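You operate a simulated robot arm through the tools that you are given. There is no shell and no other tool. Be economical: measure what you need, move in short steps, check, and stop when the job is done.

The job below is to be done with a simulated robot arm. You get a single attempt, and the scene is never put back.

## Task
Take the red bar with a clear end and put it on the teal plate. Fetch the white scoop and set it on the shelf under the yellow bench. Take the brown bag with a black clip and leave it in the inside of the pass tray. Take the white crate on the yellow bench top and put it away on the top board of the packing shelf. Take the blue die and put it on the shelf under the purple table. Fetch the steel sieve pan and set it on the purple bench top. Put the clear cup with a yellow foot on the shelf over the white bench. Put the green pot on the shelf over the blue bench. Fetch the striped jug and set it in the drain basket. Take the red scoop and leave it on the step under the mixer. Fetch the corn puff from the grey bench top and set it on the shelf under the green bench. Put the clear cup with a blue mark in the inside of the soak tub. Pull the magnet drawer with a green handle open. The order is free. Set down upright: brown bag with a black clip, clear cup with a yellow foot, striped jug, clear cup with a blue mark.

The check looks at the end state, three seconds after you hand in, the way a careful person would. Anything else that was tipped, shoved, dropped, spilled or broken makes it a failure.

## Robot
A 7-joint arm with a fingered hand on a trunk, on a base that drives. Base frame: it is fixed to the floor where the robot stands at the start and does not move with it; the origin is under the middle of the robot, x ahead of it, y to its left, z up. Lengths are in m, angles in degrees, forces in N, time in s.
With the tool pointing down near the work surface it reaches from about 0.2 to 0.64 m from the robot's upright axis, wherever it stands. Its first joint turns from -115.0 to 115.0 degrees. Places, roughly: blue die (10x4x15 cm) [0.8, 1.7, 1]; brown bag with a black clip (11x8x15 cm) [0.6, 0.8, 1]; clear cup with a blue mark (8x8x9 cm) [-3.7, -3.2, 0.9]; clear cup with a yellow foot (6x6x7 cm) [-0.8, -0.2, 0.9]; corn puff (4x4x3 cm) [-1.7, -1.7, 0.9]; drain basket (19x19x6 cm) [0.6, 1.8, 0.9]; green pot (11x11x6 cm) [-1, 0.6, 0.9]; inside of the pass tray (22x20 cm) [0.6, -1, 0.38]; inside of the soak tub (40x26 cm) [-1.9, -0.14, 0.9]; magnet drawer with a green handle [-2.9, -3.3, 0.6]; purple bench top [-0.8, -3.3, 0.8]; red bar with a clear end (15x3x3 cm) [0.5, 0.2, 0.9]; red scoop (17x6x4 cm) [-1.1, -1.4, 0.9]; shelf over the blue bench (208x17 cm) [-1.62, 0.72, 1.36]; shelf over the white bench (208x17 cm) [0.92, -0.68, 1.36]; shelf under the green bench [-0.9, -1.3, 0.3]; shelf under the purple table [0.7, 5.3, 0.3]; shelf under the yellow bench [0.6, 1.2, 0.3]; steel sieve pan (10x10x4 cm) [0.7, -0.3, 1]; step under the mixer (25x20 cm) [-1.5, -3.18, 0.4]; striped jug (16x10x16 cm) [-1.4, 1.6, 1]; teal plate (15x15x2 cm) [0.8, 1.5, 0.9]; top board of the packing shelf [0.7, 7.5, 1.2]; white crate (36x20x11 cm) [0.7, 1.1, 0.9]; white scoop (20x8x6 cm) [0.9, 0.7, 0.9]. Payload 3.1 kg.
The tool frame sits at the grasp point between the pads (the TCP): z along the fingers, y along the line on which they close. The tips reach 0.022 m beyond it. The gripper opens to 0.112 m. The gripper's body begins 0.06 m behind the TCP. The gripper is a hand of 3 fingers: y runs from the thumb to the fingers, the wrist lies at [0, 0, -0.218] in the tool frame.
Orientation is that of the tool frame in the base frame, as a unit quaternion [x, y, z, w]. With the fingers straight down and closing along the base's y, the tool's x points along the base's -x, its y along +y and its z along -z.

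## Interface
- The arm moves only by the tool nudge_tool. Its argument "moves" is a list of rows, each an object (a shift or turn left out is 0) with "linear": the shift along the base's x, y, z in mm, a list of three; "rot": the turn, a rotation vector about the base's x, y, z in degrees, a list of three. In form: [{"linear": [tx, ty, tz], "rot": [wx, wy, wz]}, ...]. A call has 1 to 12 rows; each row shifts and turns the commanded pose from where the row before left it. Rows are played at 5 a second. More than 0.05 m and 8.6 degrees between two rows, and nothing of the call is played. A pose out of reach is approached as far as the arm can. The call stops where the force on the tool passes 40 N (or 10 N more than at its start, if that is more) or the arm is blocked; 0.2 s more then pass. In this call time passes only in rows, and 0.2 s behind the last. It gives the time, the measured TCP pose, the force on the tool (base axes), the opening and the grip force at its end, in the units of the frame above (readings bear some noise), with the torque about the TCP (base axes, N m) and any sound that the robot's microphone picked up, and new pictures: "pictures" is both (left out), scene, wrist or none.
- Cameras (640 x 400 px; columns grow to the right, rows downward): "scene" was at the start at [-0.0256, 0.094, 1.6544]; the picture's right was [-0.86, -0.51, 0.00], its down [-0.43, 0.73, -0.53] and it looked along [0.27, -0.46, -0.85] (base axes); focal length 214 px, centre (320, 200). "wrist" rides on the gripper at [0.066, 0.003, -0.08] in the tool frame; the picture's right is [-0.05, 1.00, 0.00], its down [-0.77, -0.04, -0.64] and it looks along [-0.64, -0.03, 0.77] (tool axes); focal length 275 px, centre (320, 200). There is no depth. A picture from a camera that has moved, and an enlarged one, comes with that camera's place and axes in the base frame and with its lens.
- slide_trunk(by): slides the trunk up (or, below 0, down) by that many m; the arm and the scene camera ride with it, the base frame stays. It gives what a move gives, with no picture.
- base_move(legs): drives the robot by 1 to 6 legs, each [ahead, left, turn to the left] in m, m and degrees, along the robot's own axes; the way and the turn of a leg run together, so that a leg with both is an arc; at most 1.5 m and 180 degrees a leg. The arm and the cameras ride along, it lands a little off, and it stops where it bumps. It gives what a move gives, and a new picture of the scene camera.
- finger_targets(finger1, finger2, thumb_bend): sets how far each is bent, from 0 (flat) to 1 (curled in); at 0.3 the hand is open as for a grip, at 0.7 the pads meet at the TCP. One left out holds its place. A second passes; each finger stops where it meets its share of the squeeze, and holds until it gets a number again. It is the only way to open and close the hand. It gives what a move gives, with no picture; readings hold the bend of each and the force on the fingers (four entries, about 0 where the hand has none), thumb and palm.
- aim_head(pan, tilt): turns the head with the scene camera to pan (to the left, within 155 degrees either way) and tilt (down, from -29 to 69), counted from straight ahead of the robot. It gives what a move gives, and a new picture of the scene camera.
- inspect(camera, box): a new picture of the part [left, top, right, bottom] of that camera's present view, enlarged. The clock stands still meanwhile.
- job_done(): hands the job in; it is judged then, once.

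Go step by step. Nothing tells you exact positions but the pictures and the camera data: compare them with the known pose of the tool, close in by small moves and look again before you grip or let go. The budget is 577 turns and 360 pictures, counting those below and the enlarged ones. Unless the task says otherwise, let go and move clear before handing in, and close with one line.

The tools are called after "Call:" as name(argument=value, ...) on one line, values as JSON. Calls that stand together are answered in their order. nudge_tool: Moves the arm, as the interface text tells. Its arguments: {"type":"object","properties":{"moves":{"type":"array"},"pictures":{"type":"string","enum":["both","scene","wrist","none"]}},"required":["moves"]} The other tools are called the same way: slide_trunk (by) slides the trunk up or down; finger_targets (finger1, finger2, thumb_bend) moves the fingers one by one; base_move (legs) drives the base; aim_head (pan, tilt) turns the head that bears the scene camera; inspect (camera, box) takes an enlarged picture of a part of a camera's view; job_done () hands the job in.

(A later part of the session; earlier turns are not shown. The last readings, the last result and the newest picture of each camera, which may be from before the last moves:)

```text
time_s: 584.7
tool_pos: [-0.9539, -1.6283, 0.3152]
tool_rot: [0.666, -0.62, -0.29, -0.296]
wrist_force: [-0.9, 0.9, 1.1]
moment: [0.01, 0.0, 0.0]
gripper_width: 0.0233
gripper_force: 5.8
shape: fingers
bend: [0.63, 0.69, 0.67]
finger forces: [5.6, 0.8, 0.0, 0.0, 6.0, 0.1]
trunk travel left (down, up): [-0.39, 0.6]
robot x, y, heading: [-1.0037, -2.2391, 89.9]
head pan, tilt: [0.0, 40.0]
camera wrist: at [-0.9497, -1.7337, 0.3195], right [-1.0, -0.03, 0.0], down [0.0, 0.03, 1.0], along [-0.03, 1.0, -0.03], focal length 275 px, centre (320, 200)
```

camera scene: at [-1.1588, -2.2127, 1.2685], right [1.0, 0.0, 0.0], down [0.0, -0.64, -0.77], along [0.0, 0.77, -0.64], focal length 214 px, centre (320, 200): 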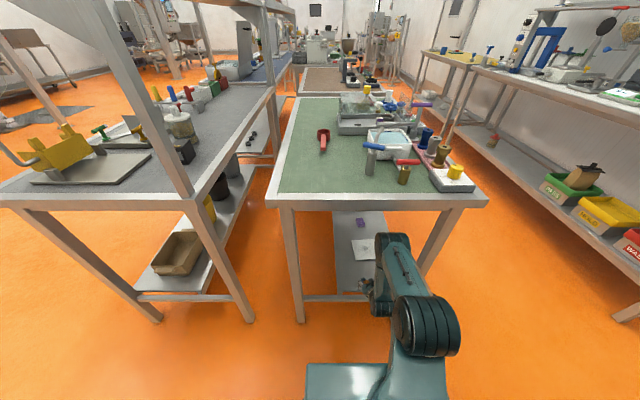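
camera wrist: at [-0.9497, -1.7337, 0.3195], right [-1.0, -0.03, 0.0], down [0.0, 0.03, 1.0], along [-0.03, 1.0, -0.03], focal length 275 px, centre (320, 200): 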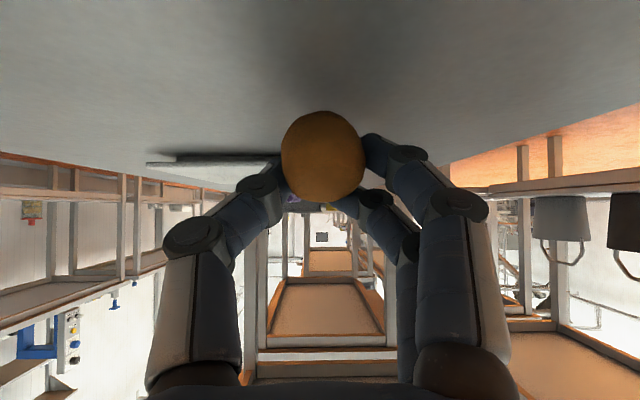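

Call:
nudge_tool(moves=[{"linear": [0, 0, -3]}, {"linear": [0, 0, -3]}], pictures="none")

Call:
finger_targets(finger1=0.58, finger2=0.6, thumb_bend=0.58)

Call:
finger_targets(finger1=0.45, finger2=0.45, thumb_bend=0.45)

Call:
nudge_tool(moves=[{"linear": [0, -8, 4]}, {"linear": [0, -20, 8]}, {"linear": [0, -30, 10]}, {"linear": [0, -30, 10]}], pictures="wrist")

```text
time_s: 585.3
tool_pos: [-0.9535, -1.6286, 0.3125]
tool_rot: [0.665, -0.619, -0.293, -0.298]
wrist_force: [0.2, 5.0, 8.3]
moment: [0.12, 0.05, 0.0]
gripper_width: 0.0231
gripper_force: 9.4
shape: fingers
bend: [0.63, 0.69, 0.67]
finger forces: [5.4, 4.0, 0.1, 0.0, 8.7, 0.0]
trunk travel left (down, up): [-0.39, 0.6]
robot x, y, heading: [-1.0047, -2.2424, 90.1]
head pan, tilt: [0.0, 40.0]
```

```text
time_s: 586.3
tool_pos: [-0.9537, -1.6303, 0.3093]
tool_rot: [0.667, -0.619, -0.291, -0.295]
wrist_force: [0.0, 0.3, -0.1]
moment: [-0.03, -0.04, 0.0]
gripper_width: 0.0346
gripper_force: 0.2
shape: fingers
bend: [0.57, 0.6, 0.57]
finger forces: [0.0, 0.0, 0.1, 0.0, 0.0, 0.0]
trunk travel left (down, up): [-0.39, 0.6]
robot x, y, heading: [-1.0003, -2.2396, 89.9]
head pan, tilt: [0.0, 40.0]
```

```text
time_s: 587.3
tool_pos: [-0.9542, -1.6296, 0.3093]
tool_rot: [0.666, -0.62, -0.291, -0.295]
wrist_force: [0.7, -0.3, 0.4]
moment: [0.0, 0.01, -0.01]
gripper_width: 0.0687
gripper_force: 0.1
shape: fingers
bend: [0.45, 0.45, 0.45]
finger forces: [0.0, 0.1, 0.0, 0.0, 0.1, 0.0]
trunk travel left (down, up): [-0.39, 0.6]
robot x, y, heading: [-1.0064, -2.2393, 89.8]
head pan, tilt: [0.0, 40.0]
```

```text
time_s: 588.3
tool_pos: [-0.9528, -1.7182, 0.3418]
tool_rot: [0.665, -0.62, -0.291, -0.297]
wrist_force: [0.0, -0.1, -0.3]
moment: [0.0, 0.0, 0.01]
gripper_width: 0.0689
gripper_force: 0.2
shape: fingers
bend: [0.45, 0.45, 0.45]
finger forces: [0.0, 0.0, 0.0, 0.1, 0.0, 0.0]
trunk travel left (down, up): [-0.39, 0.6]
robot x, y, heading: [-1.0059, -2.2371, 90.0]
head pan, tilt: [0.0, 40.0]
camera wrist: at [-0.9486, -1.8222, 0.3458], right [-1.0, -0.03, 0.0], down [0.0, 0.03, 1.0], along [-0.03, 1.0, -0.03], focal length 275 px, centre (320, 200)
```

wrist: 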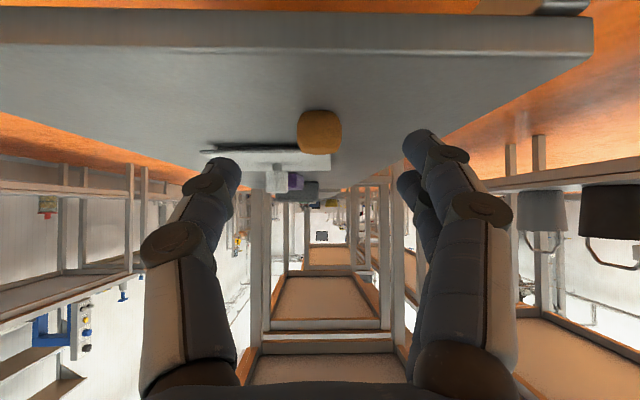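

The puff rests on the shelf under the green bench. I withdraw, raise the trunk and zoom in on the red scoop on the same bench.

Call:
base_move(legs=[[-0.15, 0, 0]])

Call:
slide_trunk(by=0.4)

Call:
slide_trunk(by=0.2)

Call:
inspect(camera="scene", box=[270, 130, 390, 220])

```text
time_s: 589.6
tool_pos: [-0.9522, -1.8676, 0.342]
tool_rot: [0.666, -0.62, -0.291, -0.297]
wrist_force: [-0.7, -0.3, 0.5]
moment: [-0.02, -0.04, 0.02]
gripper_width: 0.0689
gripper_force: 0.0
shape: fingers
bend: [0.45, 0.45, 0.45]
finger forces: [0.0, 0.1, 0.0, 0.0, 0.0, 0.0]
trunk travel left (down, up): [-0.39, 0.6]
robot x, y, heading: [-1.0061, -2.3871, 90.1]
head pan, tilt: [0.0, 40.0]
camera scene: at [-1.159, -2.3621, 1.2686], right [1.0, 0.0, 0.0], down [0.0, -0.64, -0.77], along [0.0, 0.77, -0.64], focal length 214 px, centre (320, 200)
```

scene: 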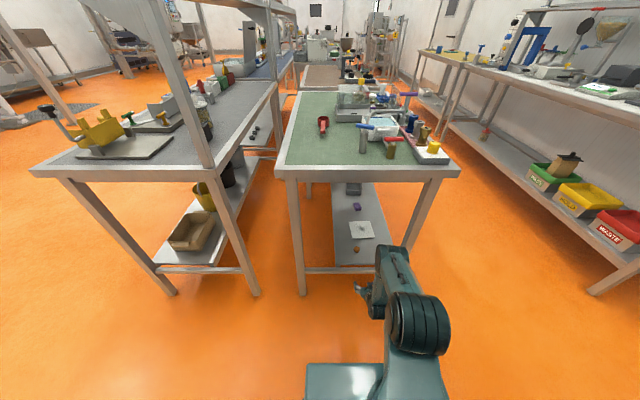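

```text
time_s: 593.5
tool_pos: [-0.9533, -1.8668, 0.7413]
tool_rot: [0.666, -0.62, -0.29, -0.296]
wrist_force: [-0.5, -0.4, 0.8]
moment: [0.01, 0.01, -0.02]
gripper_width: 0.0691
gripper_force: 0.0
shape: fingers
bend: [0.45, 0.45, 0.45]
finger forces: [0.1, 0.1, 0.0, 0.0, 0.1, 0.0]
trunk travel left (down, up): [-0.79, 0.2]
robot x, y, heading: [-1.0047, -2.3866, 90.1]
head pan, tilt: [0.0, 40.0]
```

```text
time_s: 595.6
tool_pos: [-0.9535, -1.866, 0.943]
tool_rot: [0.666, -0.62, -0.29, -0.297]
wrist_force: [0.6, 0.3, -0.1]
moment: [0.01, 0.05, 0.0]
gripper_width: 0.0688
gripper_force: 0.0
shape: fingers
bend: [0.45, 0.45, 0.45]
finger forces: [0.1, 0.0, 0.0, 0.0, 0.1, 0.1]
trunk travel left (down, up): [-0.99, 0.0]
robot x, y, heading: [-1.003, -2.3897, 90.0]
head pan, tilt: [0.0, 40.0]
```

```text
4.44 times, centred on (330, 175) of scene
camera zoom: at [-1.159, -2.3617, 1.8685], right [1.0, 0.0, 0.0], down [0.0, -0.64, -0.77], along [0.0, 0.77, -0.64], focal length 953 px, centre (276, 311)
```

zoom: 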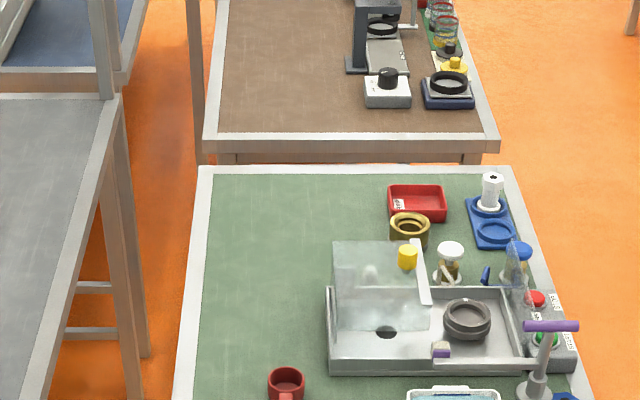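

The scoop's bowl is at (−1.143, −1.38) with its handle pointing toward me. I raise the hand and drive in to bring it over the handle.

Call:
nudge_tool(moves=[{"linear": [0, 0, 35]}, {"linear": [0, 0, 35]}], pictures="none")

Call:
base_move(legs=[[0.28, 0.19, 0]])

Call:
nudge_tool(moves=[{"linear": [0, 0, -25]}, {"linear": [0, 0, -20]}], pictures="wrist")

```text
time_s: 596.2
tool_pos: [-0.9537, -1.8677, 1.0138]
tool_rot: [0.665, -0.62, -0.291, -0.297]
wrist_force: [0.3, 0.1, -0.1]
moment: [0.02, 0.01, -0.02]
gripper_width: 0.0688
gripper_force: 0.0
shape: fingers
bend: [0.45, 0.45, 0.45]
finger forces: [0.1, 0.0, 0.0, 0.1, 0.1, 0.0]
trunk travel left (down, up): [-0.99, 0.0]
robot x, y, heading: [-1.006, -2.3862, 89.8]
head pan, tilt: [0.0, 40.0]
```

```text
time_s: 598.5
tool_pos: [-1.147, -1.5881, 1.0139]
tool_rot: [0.665, -0.62, -0.291, -0.297]
wrist_force: [-0.9, 0.3, 0.0]
moment: [-0.01, -0.02, -0.03]
gripper_width: 0.0687
gripper_force: 0.0
shape: fingers
bend: [0.45, 0.45, 0.45]
finger forces: [0.0, 0.1, 0.1, 0.0, 0.0, 0.0]
trunk travel left (down, up): [-0.99, 0.0]
robot x, y, heading: [-1.2025, -2.1088, 90.1]
head pan, tilt: [0.0, 40.0]
camera scene: at [-1.3518, -2.0839, 1.8686], right [1.0, 0.0, 0.0], down [0.0, -0.64, -0.77], along [0.0, 0.77, -0.64], focal length 214 px, centre (320, 200)
```

scene: 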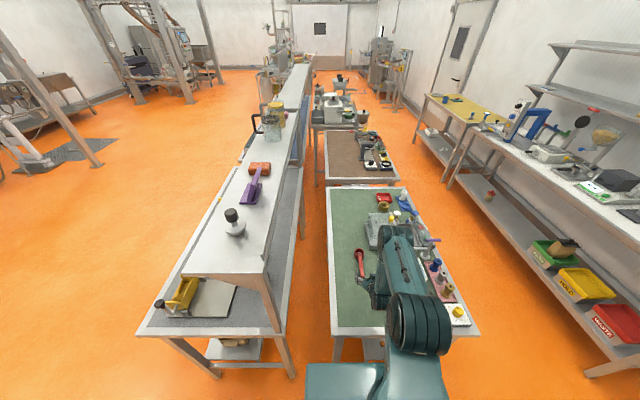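

```text
time_s: 599.1
tool_pos: [-1.1457, -1.5898, 0.9674]
tool_rot: [0.666, -0.62, -0.291, -0.296]
wrist_force: [-0.2, -0.5, -0.9]
moment: [0.01, 0.01, -0.01]
gripper_width: 0.069
gripper_force: 0.0
shape: fingers
bend: [0.45, 0.45, 0.45]
finger forces: [0.1, 0.1, 0.2, 0.0, 0.1, 0.0]
trunk travel left (down, up): [-0.99, 0.0]
robot x, y, heading: [-1.1984, -2.11, 89.9]
head pan, tilt: [0.0, 40.0]
camera wrist: at [-1.1411, -1.6934, 0.9718], right [-1.0, -0.02, 0.0], down [0.0, 0.03, 1.0], along [-0.02, 1.0, -0.03], focal length 275 px, centre (320, 200)
```

wrist: 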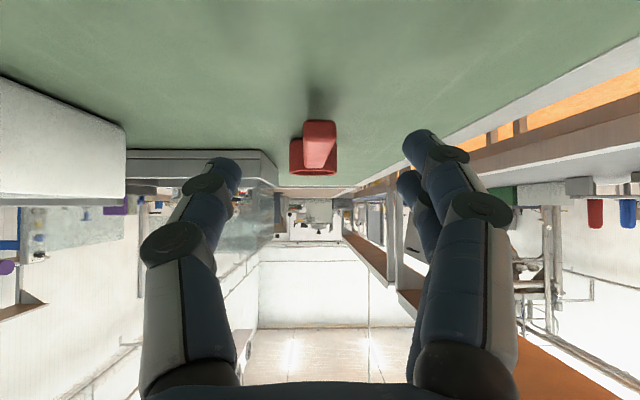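

The handle is elevated at z≈0.938, 1.8 cm wide, its end at y≈−1.55. I lower to its level and slide the fingers along both sides.

Call:
nudge_tool(moves=[{"linear": [1, 10, -25]}, {"linear": [0, 30, -5]}, {"linear": [0, 30, 0]}, {"linear": [0, 30, 0]}, {"linear": [0, 15, 0]}], pictures="wrist")

```text
time_s: 600.3
tool_pos: [-1.1465, -1.4736, 0.9382]
tool_rot: [0.667, -0.619, -0.291, -0.296]
wrist_force: [0.9, 0.5, 1.1]
moment: [-0.03, 0.01, 0.0]
gripper_width: 0.069
gripper_force: 0.0
shape: fingers
bend: [0.45, 0.45, 0.45]
finger forces: [0.0, 0.0, 0.1, 0.1, 0.0, 0.1]
trunk travel left (down, up): [-0.99, 0.0]
robot x, y, heading: [-1.196, -2.1061, 89.8]
head pan, tilt: [0.0, 40.0]
camera wrist: at [-1.142, -1.5783, 0.9413], right [-1.0, -0.03, 0.0], down [0.0, 0.03, 1.0], along [-0.03, 1.0, -0.03], focal length 275 px, centre (320, 200)
```

wrist: 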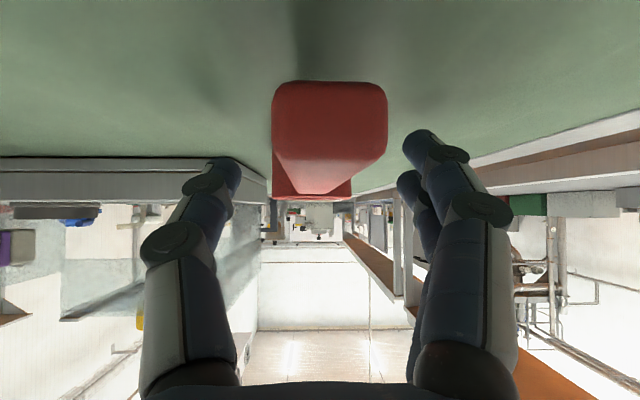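

Call:
nudge_tool(moves=[{"linear": [0, 0, -6]}, {"linear": [0, 0, -4]}], pictures="none")

Call:
finger_targets(finger1=0.63, finger2=0.63, thumb_bend=0.63)

Call:
finger_targets(finger1=0.75, finger2=0.75, thumb_bend=0.75)

Call:
nudge_tool(moves=[{"linear": [0, 0, 8]}, {"linear": [0, 0, 12]}, {"linear": [0, 0, 15]}], pictures="wrist")

```text
time_s: 600.9
tool_pos: [-1.1447, -1.4736, 0.9285]
tool_rot: [0.665, -0.62, -0.292, -0.298]
wrist_force: [0.9, -0.4, 8.4]
moment: [0.07, 0.35, 0.0]
gripper_width: 0.0693
gripper_force: 3.9
shape: fingers
bend: [0.45, 0.45, 0.45]
finger forces: [8.6, 0.1, 0.0, 0.0, 0.0, 0.0]
trunk travel left (down, up): [-0.99, 0.0]
robot x, y, heading: [-1.2015, -2.111, 90.1]
head pan, tilt: [0.0, 40.0]
```

```text
time_s: 601.9
tool_pos: [-1.1444, -1.4755, 0.9279]
tool_rot: [0.666, -0.619, -0.291, -0.297]
wrist_force: [-2.5, -1.3, 4.1]
moment: [0.03, 0.13, 0.0]
gripper_width: 0.022
gripper_force: 2.1
shape: fingers
bend: [0.62, 0.63, 0.63]
finger forces: [4.8, 0.1, 0.0, 0.0, 0.1, 0.1]
trunk travel left (down, up): [-0.99, 0.0]
robot x, y, heading: [-1.1973, -2.1093, 89.7]
head pan, tilt: [0.0, 40.0]
```

```text
time_s: 602.9
tool_pos: [-1.1454, -1.4743, 0.9272]
tool_rot: [0.666, -0.62, -0.291, -0.296]
wrist_force: [0.1, -0.9, -0.3]
moment: [0.0, -0.04, 0.04]
gripper_width: 0.0
gripper_force: 0.7
shape: fingers
bend: [0.75, 0.74, 0.73]
finger forces: [0.2, 0.0, 0.0, 0.1, 0.7, 0.2]
trunk travel left (down, up): [-0.99, 0.0]
robot x, y, heading: [-1.198, -2.1093, 90.0]
head pan, tilt: [0.0, 40.0]
```

```text
time_s: 603.7
tool_pos: [-1.1458, -1.4732, 0.9636]
tool_rot: [0.666, -0.62, -0.29, -0.296]
wrist_force: [0.2, 1.1, 0.2]
moment: [-0.06, 0.0, -0.01]
gripper_width: 0.0002
gripper_force: 0.4
shape: fingers
bend: [0.75, 0.74, 0.73]
finger forces: [0.2, 0.0, 0.0, 0.0, 0.6, 0.3]
trunk travel left (down, up): [-0.99, 0.0]
robot x, y, heading: [-1.2026, -2.1095, 89.9]
head pan, tilt: [0.0, 40.0]
camera wrist: at [-1.1412, -1.5776, 0.9673], right [-1.0, -0.02, 0.0], down [0.0, 0.03, 1.0], along [-0.02, 1.0, -0.03], focal length 275 px, centre (320, 200)
```

wrist: 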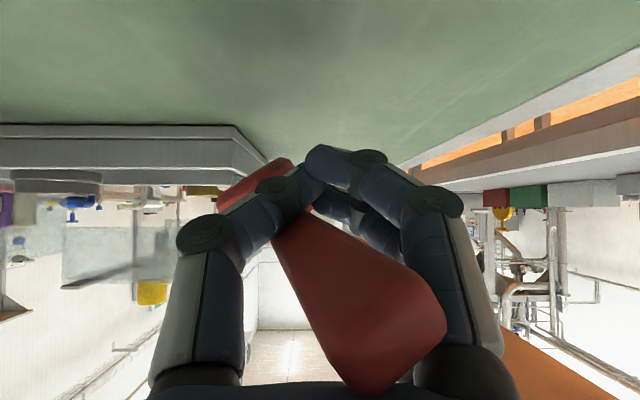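

The handle sits in the cage like the white scoop did. I curl the fingers further and lift clear.

Call:
finger_targets(finger1=0.9, finger2=0.9, thumb_bend=0.9)

Call:
nudge_tool(moves=[{"linear": [0, 0, 20]}, {"linear": [0, 0, 25]}, {"linear": [0, 0, 25]}, {"linear": [0, 0, 25]}], pictures="wrist")

```text
time_s: 604.7
tool_pos: [-1.1453, -1.4728, 0.9641]
tool_rot: [0.666, -0.62, -0.291, -0.297]
wrist_force: [0.8, 0.1, -0.9]
moment: [-0.01, 0.03, -0.01]
gripper_width: 0.0023
gripper_force: 1.3
shape: fingers
bend: [0.87, 0.86, 0.85]
finger forces: [0.5, 0.1, 0.1, 0.1, 0.0, 0.1]
trunk travel left (down, up): [-0.99, 0.0]
robot x, y, heading: [-1.1985, -2.1133, 89.9]
head pan, tilt: [0.0, 40.0]
```

```text
time_s: 605.7
tool_pos: [-1.1468, -1.4734, 1.058]
tool_rot: [0.666, -0.619, -0.291, -0.296]
wrist_force: [-1.0, -0.8, 0.0]
moment: [-0.01, 0.02, -0.04]
gripper_width: 0.0022
gripper_force: 0.1
shape: fingers
bend: [0.87, 0.86, 0.85]
finger forces: [0.3, 0.0, 0.0, 0.1, 0.1, 0.3]
trunk travel left (down, up): [-0.99, 0.0]
robot x, y, heading: [-1.196, -2.108, 89.8]
head pan, tilt: [0.0, 40.0]
camera wrist: at [-1.1425, -1.5776, 1.0626], right [-1.0, -0.02, 0.0], down [0.0, 0.03, 1.0], along [-0.02, 1.0, -0.03], focal length 275 px, centre (320, 200)
```

wrist: 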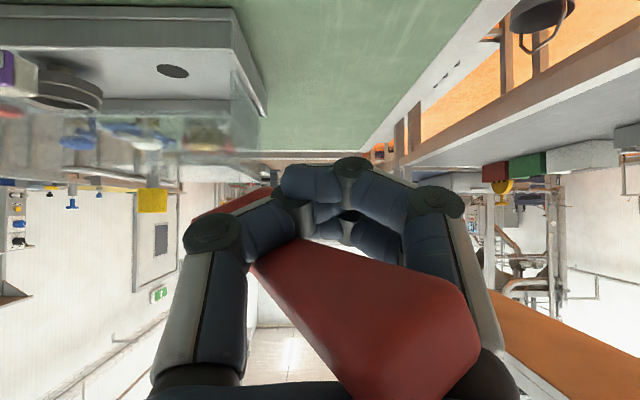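

Held. I back out, pull the arm in, and turn around toward the mixer.

Call:
base_move(legs=[[-0.27, 0, 0]])

Call:
nudge_tool(moves=[{"linear": [0, -25, 0]}, {"linear": [0, -30, 0]}, {"linear": [0, -30, 0]}, {"linear": [0, -30, 0]}, {"linear": [0, -30, 0]}], pictures="none")

Call:
base_move(legs=[[0, 0, 90], [0, 0, 90]])

```text
time_s: 607.6
tool_pos: [-1.1482, -1.7375, 1.0574]
tool_rot: [0.666, -0.62, -0.29, -0.296]
wrist_force: [-0.5, 0.4, -0.4]
moment: [0.0, 0.04, -0.02]
gripper_width: 0.0022
gripper_force: 0.7
shape: fingers
bend: [0.87, 0.86, 0.85]
finger forces: [0.2, 0.0, 0.0, 0.0, 0.0, 0.2]
trunk travel left (down, up): [-0.99, 0.0]
robot x, y, heading: [-1.1959, -2.3735, 90.2]
head pan, tilt: [0.0, 40.0]
camera scene: at [-1.3524, -2.3484, 1.8685], right [1.0, 0.0, 0.0], down [0.0, -0.64, -0.77], along [0.0, 0.77, -0.64], focal length 214 px, centre (320, 200)
```

scene: 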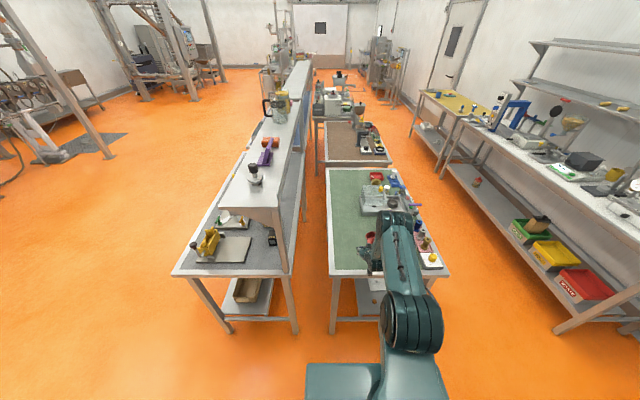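

```text
time_s: 608.8
tool_pos: [-1.1482, -1.8846, 1.0595]
tool_rot: [0.666, -0.619, -0.291, -0.296]
wrist_force: [0.2, -0.2, 0.3]
moment: [-0.04, 0.01, -0.01]
gripper_width: 0.002
gripper_force: 0.5
shape: fingers
bend: [0.87, 0.86, 0.85]
finger forces: [0.3, 0.0, 0.0, 0.0, 0.0, 0.3]
trunk travel left (down, up): [-0.99, 0.0]
robot x, y, heading: [-1.1988, -2.3721, 90.1]
head pan, tilt: [0.0, 40.0]
```

```text
time_s: 616.8
tool_pos: [-1.2468, -2.8672, 1.0593]
tool_rot: [0.616, 0.669, -0.295, 0.293]
wrist_force: [-0.7, -1.0, 0.1]
moment: [0.06, -0.01, 0.02]
gripper_width: 0.002
gripper_force: 0.1
shape: fingers
bend: [0.87, 0.86, 0.85]
finger forces: [0.2, 0.1, 0.0, 0.0, 0.0, 0.4]
trunk travel left (down, up): [-0.99, 0.0]
robot x, y, heading: [-1.1985, -2.3768, -89.7]
head pan, tilt: [0.0, 40.0]
camera scene: at [-1.0464, -2.399, 1.8686], right [-1.0, -0.01, 0.0], down [-0.01, 0.64, -0.77], along [0.01, -0.77, -0.64], focal length 214 px, centre (320, 200)
```

scene: 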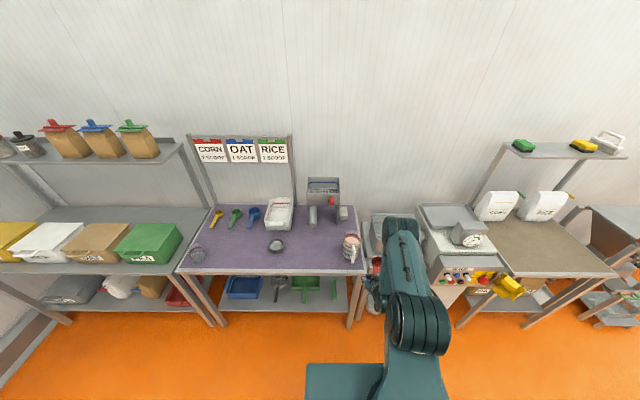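

The scoop is still held. I shift in front of the mixer and lower the trunk to see the step.

Call:
slide_trunk(by=-0.4)

Call:
base_move(legs=[[0, -0.26, 0]])

Call:
inspect(camera="scene", box=[230, 130, 430, 300])

```text
time_s: 620.7
tool_pos: [-1.2457, -2.8686, 0.6587]
tool_rot: [0.616, 0.669, -0.295, 0.293]
wrist_force: [0.6, 0.2, -0.1]
moment: [-0.01, -0.04, 0.03]
gripper_width: 0.0023
gripper_force: 0.4
shape: fingers
bend: [0.87, 0.86, 0.85]
finger forces: [0.3, 0.0, 0.0, 0.0, 0.0, 0.2]
trunk travel left (down, up): [-0.59, 0.4]
robot x, y, heading: [-1.1996, -2.3764, -89.4]
head pan, tilt: [0.0, 40.0]
```

```text
time_s: 622.5
tool_pos: [-1.5033, -2.8706, 0.6592]
tool_rot: [0.617, 0.669, -0.295, 0.292]
wrist_force: [-0.5, 0.0, 0.4]
moment: [0.05, -0.03, -0.01]
gripper_width: 0.0019
gripper_force: 0.0
shape: fingers
bend: [0.87, 0.86, 0.85]
finger forces: [0.3, 0.0, 0.1, 0.1, 0.0, 0.3]
trunk travel left (down, up): [-0.59, 0.4]
robot x, y, heading: [-1.456, -2.3788, -89.6]
head pan, tilt: [0.0, 40.0]
camera scene: at [-1.3035, -2.4013, 1.4687], right [-1.0, -0.01, 0.0], down [-0.01, 0.64, -0.77], along [0.01, -0.77, -0.64], focal length 214 px, centre (320, 200)
```

scene: 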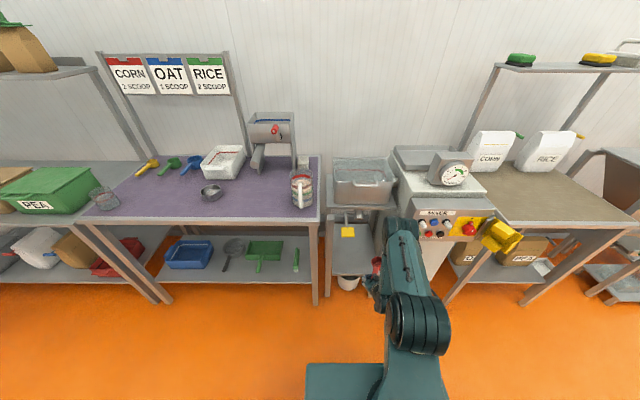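

```text
2.35 times, centred on (330, 215) of scene
camera zoom: at [-1.3035, -2.4013, 1.4687], right [-1.0, -0.01, 0.0], down [-0.01, 0.64, -0.77], along [0.01, -0.77, -0.64], focal length 505 px, centre (296, 165)
```

zoom: 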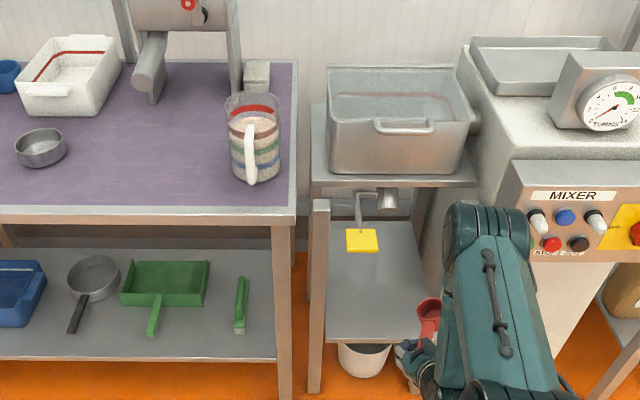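

The step is the grey board at x −1.38…−1.6, y −3.05…−3.3. I lower to just above it and drive the scoop in over it.

Call:
slide_trunk(by=-0.12)

Call:
base_move(legs=[[0.25, 0, 0]])

Call:
inspect(camera="scene", box=[280, 170, 440, 300])

```text
time_s: 624.0
tool_pos: [-1.5023, -2.8696, 0.5381]
tool_rot: [0.616, 0.669, -0.295, 0.293]
wrist_force: [0.8, -0.3, 0.6]
moment: [0.01, -0.02, 0.03]
gripper_width: 0.0019
gripper_force: 0.5
shape: fingers
bend: [0.87, 0.86, 0.85]
finger forces: [0.3, 0.1, 0.1, 0.0, 0.1, 0.3]
trunk travel left (down, up): [-0.47, 0.52]
robot x, y, heading: [-1.4535, -2.3823, -89.4]
head pan, tilt: [0.0, 40.0]
```

```text
time_s: 625.8
tool_pos: [-1.4991, -3.1211, 0.5381]
tool_rot: [0.616, 0.67, -0.294, 0.292]
wrist_force: [-1.1, -0.5, -0.4]
moment: [-0.02, 0.04, 0.02]
gripper_width: 0.002
gripper_force: 0.4
shape: fingers
bend: [0.87, 0.86, 0.85]
finger forces: [0.3, 0.1, 0.0, 0.1, 0.0, 0.3]
trunk travel left (down, up): [-0.47, 0.52]
robot x, y, heading: [-1.4536, -2.6267, -89.3]
head pan, tilt: [0.0, 40.0]
camera scene: at [-1.3001, -2.652, 1.3485], right [-1.0, -0.01, 0.0], down [-0.01, 0.64, -0.77], along [0.01, -0.77, -0.64], focal length 214 px, centre (320, 200)
```

scene: 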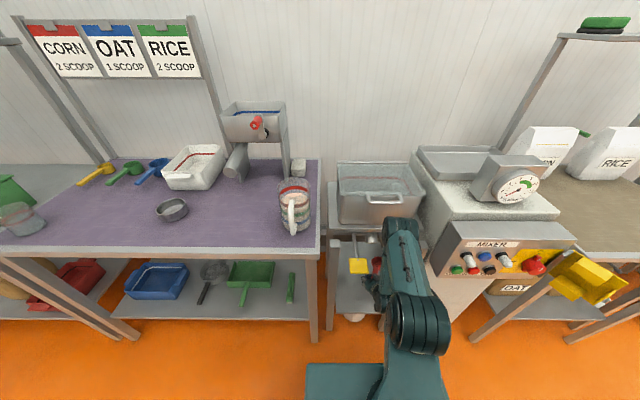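

```text
3.08 times, centred on (360, 235) of scene
camera zoom: at [-1.3001, -2.652, 1.3485], right [-1.0, -0.01, 0.0], down [-0.01, 0.64, -0.77], along [0.01, -0.77, -0.64], focal length 660 px, centre (197, 92)
```

zoom: 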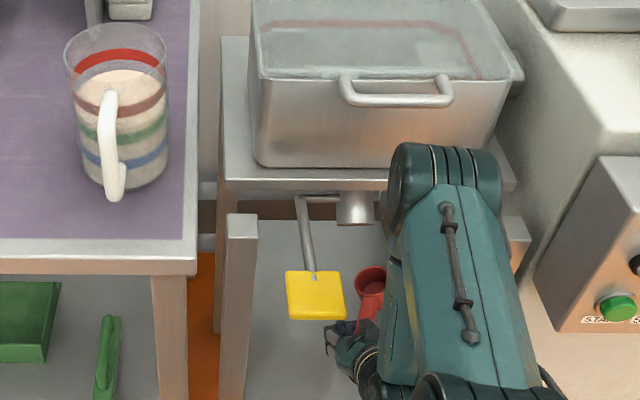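

The scoop is over the step and the yellow pull-handle beside me is untouched. I lower straight down until it touches.

Call:
nudge_tool(moves=[{"linear": [0, 0, -15]}, {"linear": [0, 0, -12]}, {"linear": [0, 0, -8]}, {"linear": [0, 0, -6]}, {"linear": [0, 0, -5]}, {"linear": [0, 0, -5]}, {"linear": [0, 0, -5]}, {"linear": [0, 0, -5]}], pictures="wrist")

```text
time_s: 627.6
tool_pos: [-1.4998, -3.1229, 0.4774]
tool_rot: [0.617, 0.668, -0.296, 0.292]
wrist_force: [0.1, -0.3, 0.0]
moment: [-0.01, -0.05, 0.0]
gripper_width: 0.0023
gripper_force: 0.4
shape: fingers
bend: [0.87, 0.86, 0.85]
finger forces: [0.3, 0.1, 0.0, 0.0, 0.1, 0.3]
trunk travel left (down, up): [-0.47, 0.52]
robot x, y, heading: [-1.4546, -2.6268, -89.4]
head pan, tilt: [0.0, 40.0]
camera wrist: at [-1.5018, -3.0169, 0.4813], right [1.0, 0.04, 0.0], down [0.0, -0.03, 1.0], along [0.04, -1.0, -0.03], focal length 275 px, centre (320, 200)
```

wrist: 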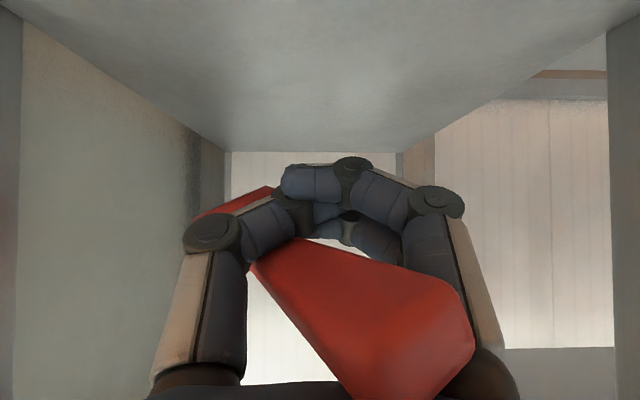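

I steepen the hand by 8° so the bowl dips, and lower further.

Call:
nudge_tool(moves=[{"linear": [0, 0, -8], "rot": [4, 0, 0]}, {"linear": [0, 0, -8], "rot": [4, 0, 0]}, {"linear": [0, 0, -8]}, {"linear": [0, 0, -6]}, {"linear": [0, 0, -5]}, {"linear": [0, 0, -5]}, {"linear": [0, 0, -4]}, {"linear": [0, 0, -4]}, {"linear": [0, 0, -4]}], pictures="wrist")

```text
time_s: 629.6
tool_pos: [-1.499, -3.1204, 0.4253]
tool_rot: [0.635, 0.688, -0.247, 0.249]
wrist_force: [0.2, 0.2, 0.8]
moment: [0.02, -0.02, 0.01]
gripper_width: 0.0019
gripper_force: 0.1
shape: fingers
bend: [0.87, 0.86, 0.85]
finger forces: [0.2, 0.0, 0.0, 0.0, 0.1, 0.3]
trunk travel left (down, up): [-0.47, 0.52]
robot x, y, heading: [-1.4538, -2.6282, -89.5]
head pan, tilt: [0.0, 40.0]
camera wrist: at [-1.5018, -3.0181, 0.4433], right [1.0, 0.04, 0.01], down [0.0, -0.16, 0.99], along [0.04, -0.99, -0.16], focal length 275 px, centre (320, 200)
```

wrist: 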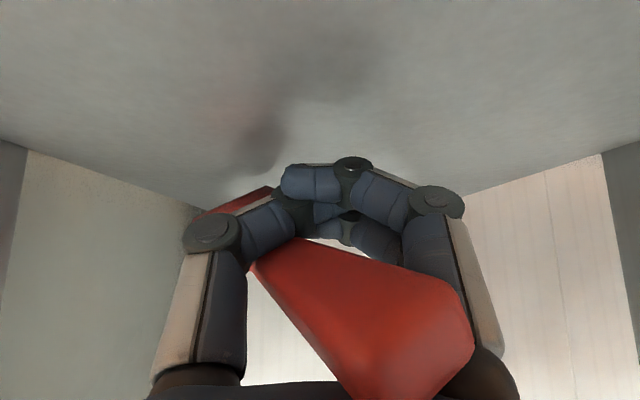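

Call:
nudge_tool(moves=[{"linear": [0, 0, -4]}, {"linear": [0, 0, -4]}, {"linear": [0, 0, -3]}, {"linear": [0, 0, -3]}, {"linear": [0, 0, -3]}, {"linear": [0, 0, -3]}], pictures="none")

```text
time_s: 631.0
tool_pos: [-1.4991, -3.122, 0.4105]
tool_rot: [0.635, 0.686, -0.251, 0.251]
wrist_force: [4.6, 1.3, 39.5]
moment: [0.41, -0.4, -0.02]
gripper_width: 0.0033
gripper_force: 16.9
shape: fingers
bend: [0.9, 0.87, 0.88]
finger forces: [33.9, 0.0, 0.0, 0.0, 0.1, 0.1]
trunk travel left (down, up): [-0.47, 0.52]
robot x, y, heading: [-1.4551, -2.6314, -89.5]
head pan, tilt: [0.0, 40.0]
```

The curled finger has touched first. I raise 2 cm while tipping the bowl down toward the step, then open gradually.

Call:
nudge_tool(moves=[{"linear": [0, 0, 7], "rot": [4, 0, 0]}, {"linear": [0, 0, 6], "rot": [4, 0, 0]}, {"linear": [0, 0, 5], "rot": [4, 0, 0]}, {"linear": [0, 0, 4], "rot": [4, 0, 0]}], pictures="none")

Call:
finger_targets(finger1=0.74, finger2=0.74, thumb_bend=0.74)

Call:
inspect(camera="wrist", box=[0, 0, 640, 400])

```text
time_s: 632.0
tool_pos: [-1.4991, -3.1208, 0.4287]
tool_rot: [0.663, 0.716, -0.148, 0.157]
wrist_force: [-0.4, -0.7, -1.0]
moment: [0.02, 0.0, 0.02]
gripper_width: 0.0024
gripper_force: 0.0
shape: fingers
bend: [0.88, 0.87, 0.86]
finger forces: [0.1, 0.1, 0.1, 0.1, 0.1, 0.0]
trunk travel left (down, up): [-0.47, 0.52]
robot x, y, heading: [-1.451, -2.6294, -89.5]
head pan, tilt: [0.0, 40.0]
```

```text
time_s: 633.0
tool_pos: [-1.4994, -3.1215, 0.4284]
tool_rot: [0.663, 0.716, -0.148, 0.157]
wrist_force: [0.9, 0.3, -0.9]
moment: [0.0, 0.03, -0.01]
gripper_width: 0.0001
gripper_force: 0.3
shape: fingers
bend: [0.77, 0.76, 0.75]
finger forces: [0.1, 0.0, 0.0, 0.0, 0.3, 0.1]
trunk travel left (down, up): [-0.47, 0.52]
robot x, y, heading: [-1.4584, -2.626, -89.6]
head pan, tilt: [0.0, 40.0]
```

```text
1.00 times, centred on (320, 200) of wrist (not enlarged: the box is as wide or as high as the picture)
camera zoom: at [-1.5016, -3.027, 0.4738], right [1.0, 0.03, 0.02], down [0.0, -0.43, 0.9], along [0.04, -0.9, -0.43], focal length 275 px, centre (320, 200)
```

zoom: 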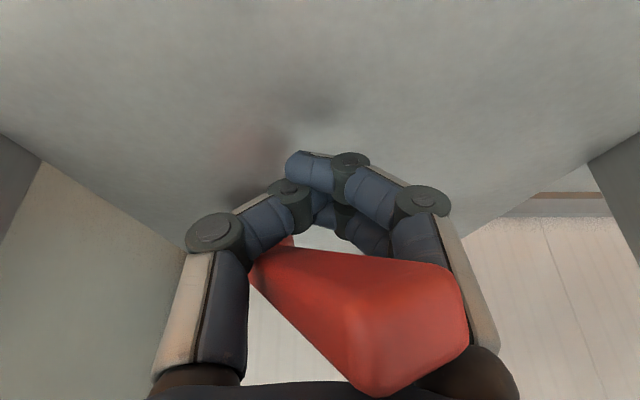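

Call:
finger_targets(finger1=0.62, finger2=0.62, thumb_bend=0.62)

Call:
finger_targets(finger1=0.4, finger2=0.4, thumb_bend=0.4)

Call:
inspect(camera="wrist", box=[0, 0, 640, 400])

```text
time_s: 634.0
tool_pos: [-1.4985, -3.1209, 0.4286]
tool_rot: [0.664, 0.715, -0.149, 0.158]
wrist_force: [-0.5, -0.4, -0.3]
moment: [0.01, 0.0, -0.02]
gripper_width: 0.0001
gripper_force: 0.3
shape: fingers
bend: [0.73, 0.62, 0.78]
finger forces: [0.2, 0.0, 0.1, 0.0, 0.3, 0.0]
trunk travel left (down, up): [-0.47, 0.52]
robot x, y, heading: [-1.4564, -2.6296, -89.5]
head pan, tilt: [0.0, 40.0]
```

```text
time_s: 635.0
tool_pos: [-1.4992, -3.1219, 0.4302]
tool_rot: [0.664, 0.715, -0.152, 0.159]
wrist_force: [-5.7, -3.7, 23.1]
moment: [-0.07, -0.65, -0.15]
gripper_width: 0.0675
gripper_force: 11.9
shape: fingers
bend: [0.58, 0.4, 0.4]
finger forces: [24.0, 0.0, 0.0, 0.2, 0.0, 0.0]
trunk travel left (down, up): [-0.47, 0.52]
robot x, y, heading: [-1.4515, -2.628, -89.3]
head pan, tilt: [0.0, 40.0]
```

```text
1.00 times, centred on (320, 200) of wrist (not enlarged: the box is as wide or as high as the picture)
camera zoom: at [-1.5019, -3.0273, 0.475], right [1.0, 0.03, 0.02], down [0.0, -0.42, 0.91], along [0.04, -0.9, -0.42], focal length 275 px, centre (320, 200)
```

zoom: 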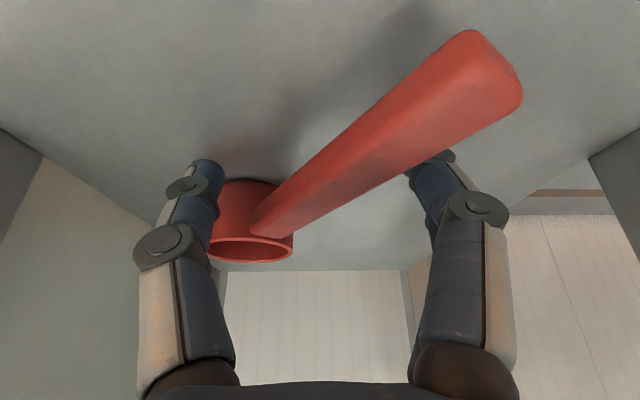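

The scoop lies on the step. I lift the fingers straight up off it, then back out.

Call:
nudge_tool(moves=[{"linear": [0, 0, 8]}, {"linear": [0, 0, 14]}, {"linear": [-4, 0, 16]}, {"linear": [-4, 0, 12]}], pictures="wrist")

```text
time_s: 636.0
tool_pos: [-1.5085, -3.1199, 0.4792]
tool_rot: [0.664, 0.716, -0.149, 0.157]
wrist_force: [0.2, -0.4, -0.3]
moment: [0.0, 0.0, -0.01]
gripper_width: 0.0834
gripper_force: 0.0
shape: fingers
bend: [0.4, 0.4, 0.4]
finger forces: [0.0, 0.1, 0.0, 0.0, 0.1, 0.0]
trunk travel left (down, up): [-0.47, 0.52]
robot x, y, heading: [-1.4507, -2.6285, -89.4]
head pan, tilt: [0.0, 40.0]
camera wrist: at [-1.5099, -3.0265, 0.5244], right [1.0, 0.03, 0.02], down [0.0, -0.43, 0.9], along [0.04, -0.9, -0.43], focal length 275 px, centre (320, 200)
```

wrist: 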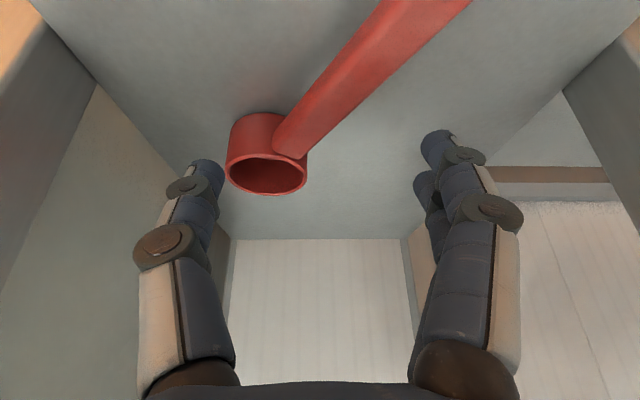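

Clear of the scoop. A bit higher, then I back out and raise the trunk.

Call:
nudge_tool(moves=[{"linear": [0, 0, 12]}, {"linear": [0, 5, 10]}], pictures="none")

Call:
base_move(legs=[[-0.3, 0, 0]])

Call:
slide_trunk(by=0.4)

```text
time_s: 636.6
tool_pos: [-1.5075, -3.1163, 0.5003]
tool_rot: [0.664, 0.715, -0.15, 0.157]
wrist_force: [-0.5, -0.6, -0.7]
moment: [-0.01, 0.01, 0.01]
gripper_width: 0.0831
gripper_force: 0.2
shape: fingers
bend: [0.4, 0.4, 0.4]
finger forces: [0.1, 0.1, 0.1, 0.0, 0.0, 0.0]
trunk travel left (down, up): [-0.47, 0.52]
robot x, y, heading: [-1.4515, -2.6291, -89.1]
head pan, tilt: [0.0, 40.0]
```

```text
time_s: 638.7
tool_pos: [-1.5144, -2.8132, 0.4997]
tool_rot: [0.667, 0.713, -0.15, 0.157]
wrist_force: [0.3, 0.5, -0.2]
moment: [-0.03, -0.03, -0.01]
gripper_width: 0.0832
gripper_force: 0.1
shape: fingers
bend: [0.4, 0.4, 0.4]
finger forces: [0.0, 0.0, 0.0, 0.0, 0.0, 0.0]
trunk travel left (down, up): [-0.47, 0.52]
robot x, y, heading: [-1.4537, -2.3302, -89.5]
head pan, tilt: [0.0, 40.0]
camera scene: at [-1.3019, -2.3508, 1.3486], right [-1.0, 0.0, 0.0], down [0.0, 0.64, -0.77], along [0.0, -0.77, -0.64], focal length 214 px, centre (320, 200)
```

scene: 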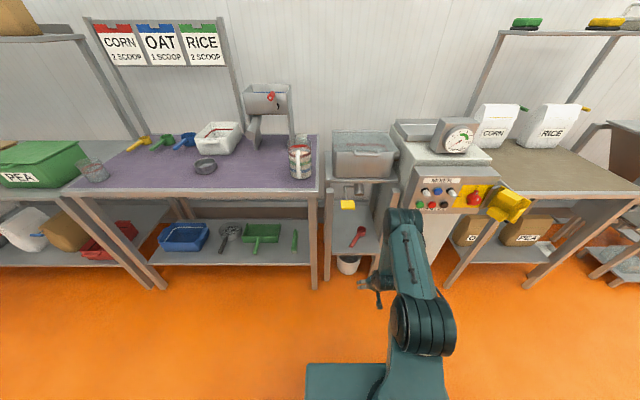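

```text
time_s: 642.5
tool_pos: [-1.5136, -2.8138, 0.9003]
tool_rot: [0.667, 0.712, -0.151, 0.157]
wrist_force: [-0.1, 0.2, 1.0]
moment: [-0.02, 0.0, 0.02]
gripper_width: 0.0833
gripper_force: 0.0
shape: fingers
bend: [0.4, 0.4, 0.4]
finger forces: [0.1, 0.0, 0.0, 0.1, 0.0, 0.0]
trunk travel left (down, up): [-0.87, 0.12]
robot x, y, heading: [-1.4604, -2.3258, -90.0]
head pan, tilt: [0.0, 40.0]
```

The red scoop is on the step. Next the yellow-footed cup on the brown bench: I go round into the main aisle and face west.

Call:
nudge_tool(moves=[{"linear": [20, 25, 30]}, {"linear": [20, 30, 30]}, {"linear": [10, 25, 30]}], pictures="none")

Call:
base_move(legs=[[0, 1.34, 0], [0, 0, -90], [0, -1.05, 0], [0, -1.05, 0]])

Call:
aim_head(pan=0, tilt=50)

```text
time_s: 643.3
tool_pos: [-1.4743, -2.7334, 0.9929]
tool_rot: [0.675, 0.705, -0.151, 0.158]
wrist_force: [2.1, 1.7, -1.1]
moment: [-0.07, 0.13, -0.05]
gripper_width: 0.0837
gripper_force: 0.1
shape: fingers
bend: [0.4, 0.4, 0.4]
finger forces: [0.1, 0.1, 0.0, 0.1, 0.0, 0.0]
trunk travel left (down, up): [-0.87, 0.12]
robot x, y, heading: [-1.453, -2.327, -89.8]
head pan, tilt: [0.0, 40.0]
```

```text
time_s: 663.7
tool_pos: [-0.509, -0.2418, 0.9931]
tool_rot: [0.976, 0.027, -0.218, 0.003]
wrist_force: [0.1, -0.5, -0.1]
moment: [0.01, -0.02, 0.0]
gripper_width: 0.0838
gripper_force: 0.0
shape: fingers
bend: [0.4, 0.4, 0.4]
finger forces: [0.0, 0.1, 0.0, 0.0, 0.1, 0.0]
trunk travel left (down, up): [-0.87, 0.12]
robot x, y, heading: [-0.0992, -0.2556, 179.2]
head pan, tilt: [0.0, 40.0]
camera scene: at [-0.1287, -0.4077, 1.7486], right [0.01, 1.0, 0.0], down [0.64, -0.01, -0.77], along [-0.77, 0.01, -0.64], focal length 214 px, centre (320, 200)
```

scene: 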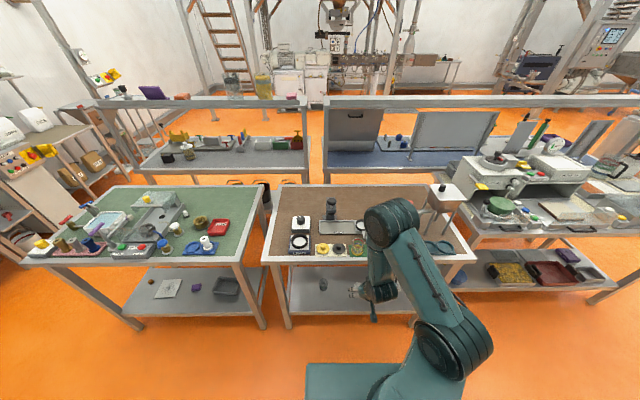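

```text
time_s: 664.5
tool_pos: [-0.5086, -0.2406, 0.993]
tool_rot: [0.976, 0.027, -0.217, 0.003]
wrist_force: [0.4, -0.3, 0.2]
moment: [0.01, -0.01, 0.0]
gripper_width: 0.0836
gripper_force: 0.1
shape: fingers
bend: [0.4, 0.4, 0.4]
finger forces: [0.0, 0.0, 0.0, 0.0, 0.0, 0.1]
trunk travel left (down, up): [-0.87, 0.12]
robot x, y, heading: [-0.0985, -0.2567, 179.3]
head pan, tilt: [0.0, 50.0]
camera scene: at [-0.1208, -0.4078, 1.7344], right [0.01, 1.0, 0.0], down [0.77, -0.01, -0.64], along [-0.64, 0.01, -0.77], focal length 214 px, centre (320, 200)
```

scene: 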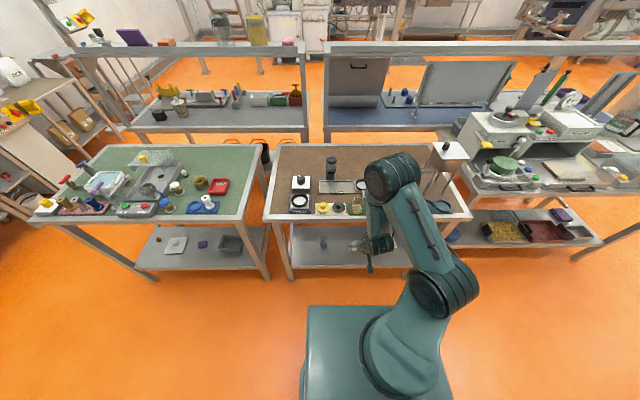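

Call:
inspect(camera="scene", box=[280, 150, 460, 230])

```text
3.56 times, centred on (370, 190) of scene
camera zoom: at [-0.1208, -0.4078, 1.7344], right [0.01, 1.0, 0.0], down [0.77, -0.01, -0.64], along [-0.64, 0.01, -0.77], focal length 763 px, centre (142, 236)
```

zoom: 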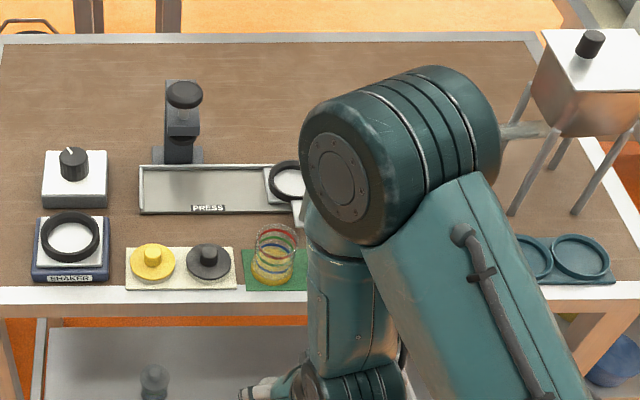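

A clear cup stands near (−0.74, −0.22); other cups may hide behind my arm, so I check with the wrist camera.

Call:
nudge_tool(moves=[{"linear": [0, 15, 20], "rot": [0, 6, 0]}, {"linear": [0, 15, 20], "rot": [0, 6, 0]}, {"linear": [0, 15, 0], "rot": [0, 6, 0]}], pictures="wrist")

```text
time_s: 665.2
tool_pos: [-0.5099, -0.1947, 1.0322]
tool_rot: [0.929, 0.026, -0.368, 0.0]
wrist_force: [-0.3, 0.8, 0.0]
moment: [0.02, 0.01, 0.03]
gripper_width: 0.0838
gripper_force: 0.2
shape: fingers
bend: [0.4, 0.4, 0.4]
finger forces: [0.1, 0.0, 0.1, 0.0, 0.0, 0.0]
trunk travel left (down, up): [-0.87, 0.12]
robot x, y, heading: [-0.101, -0.2544, 179.2]
head pan, tilt: [0.0, 50.0]
camera wrist: at [-0.4052, -0.1938, 1.0462], right [0.02, -1.0, 0.01], down [-0.13, 0.01, 0.99], along [-0.99, -0.02, -0.13], focal length 275 px, centre (320, 200)
```

wrist: 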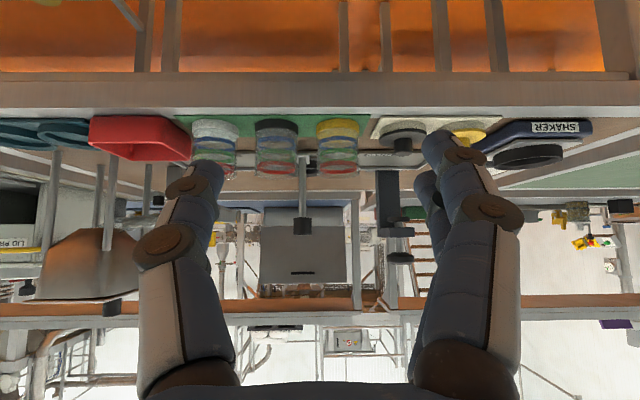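

Three cups: the yellow-footed one is at (−0.765, −0.224), with about 2.3 cm gaps to its neighbours. I narrow the hand to 7 cm and approach it level.

Call:
finger_targets(finger1=0.44, finger2=0.44, thumb_bend=0.44)

Call:
base_move(legs=[[0.08, 0, 0.8]])

Call:
nudge_tool(moves=[{"linear": [0, -10, -30], "rot": [0, 2, 0]}, {"linear": [-15, -8, -35]}, {"linear": [-30, -3, -22]}], pictures="wrist")

```text
time_s: 666.2
tool_pos: [-0.5093, -0.1964, 1.0315]
tool_rot: [0.93, 0.026, -0.368, -0.001]
wrist_force: [0.7, 0.2, 0.9]
moment: [0.03, 0.02, -0.01]
gripper_width: 0.0729
gripper_force: 0.0
shape: fingers
bend: [0.44, 0.44, 0.44]
finger forces: [0.0, 0.2, 0.1, 0.1, 0.1, 0.1]
trunk travel left (down, up): [-0.87, 0.12]
robot x, y, heading: [-0.102, -0.2552, 179.2]
head pan, tilt: [0.0, 50.0]
```

```text
time_s: 667.3
tool_pos: [-0.5907, -0.2016, 1.0319]
tool_rot: [0.929, 0.032, -0.367, 0.002]
wrist_force: [-0.7, 0.1, 0.2]
moment: [-0.03, 0.06, -0.02]
gripper_width: 0.0727
gripper_force: 0.1
shape: fingers
bend: [0.44, 0.44, 0.44]
finger forces: [0.0, 0.0, 0.0, 0.1, 0.0, 0.0]
trunk travel left (down, up): [-0.87, 0.12]
robot x, y, heading: [-0.1819, -0.2543, -179.9]
head pan, tilt: [0.0, 50.0]
camera scene: at [-0.1993, -0.4077, 1.7344], right [0.0, 1.0, 0.0], down [0.77, 0.0, -0.64], along [-0.64, 0.0, -0.77], focal length 214 px, centre (320, 200)
```

scene: 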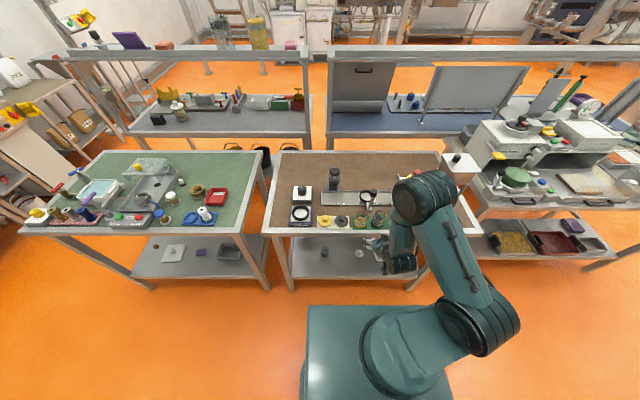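

```text
time_s: 668.1
tool_pos: [-0.6371, -0.2222, 0.9446]
tool_rot: [0.923, 0.033, -0.383, 0.001]
wrist_force: [0.3, 0.1, 0.1]
moment: [0.05, -0.02, -0.01]
gripper_width: 0.0728
gripper_force: 0.1
shape: fingers
bend: [0.44, 0.44, 0.44]
finger forces: [0.0, 0.1, 0.0, 0.1, 0.0, 0.0]
trunk travel left (down, up): [-0.87, 0.12]
robot x, y, heading: [-0.1812, -0.2553, -179.7]
head pan, tilt: [0.0, 50.0]
camera wrist: at [-0.5319, -0.2196, 0.9557], right [0.03, -1.0, 0.01], down [-0.1, 0.01, 1.0], along [-0.99, -0.03, -0.1], focal length 275 px, centre (320, 200)
```

wrist: 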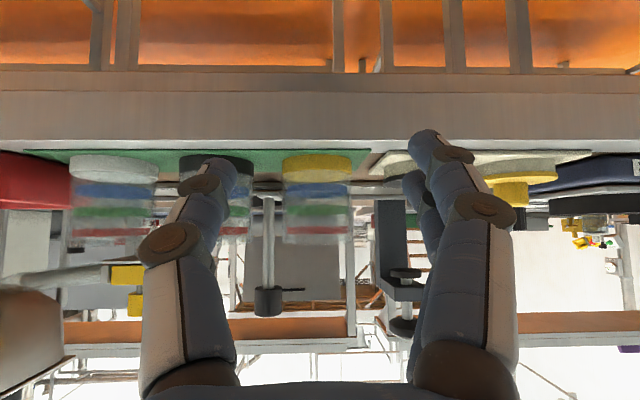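

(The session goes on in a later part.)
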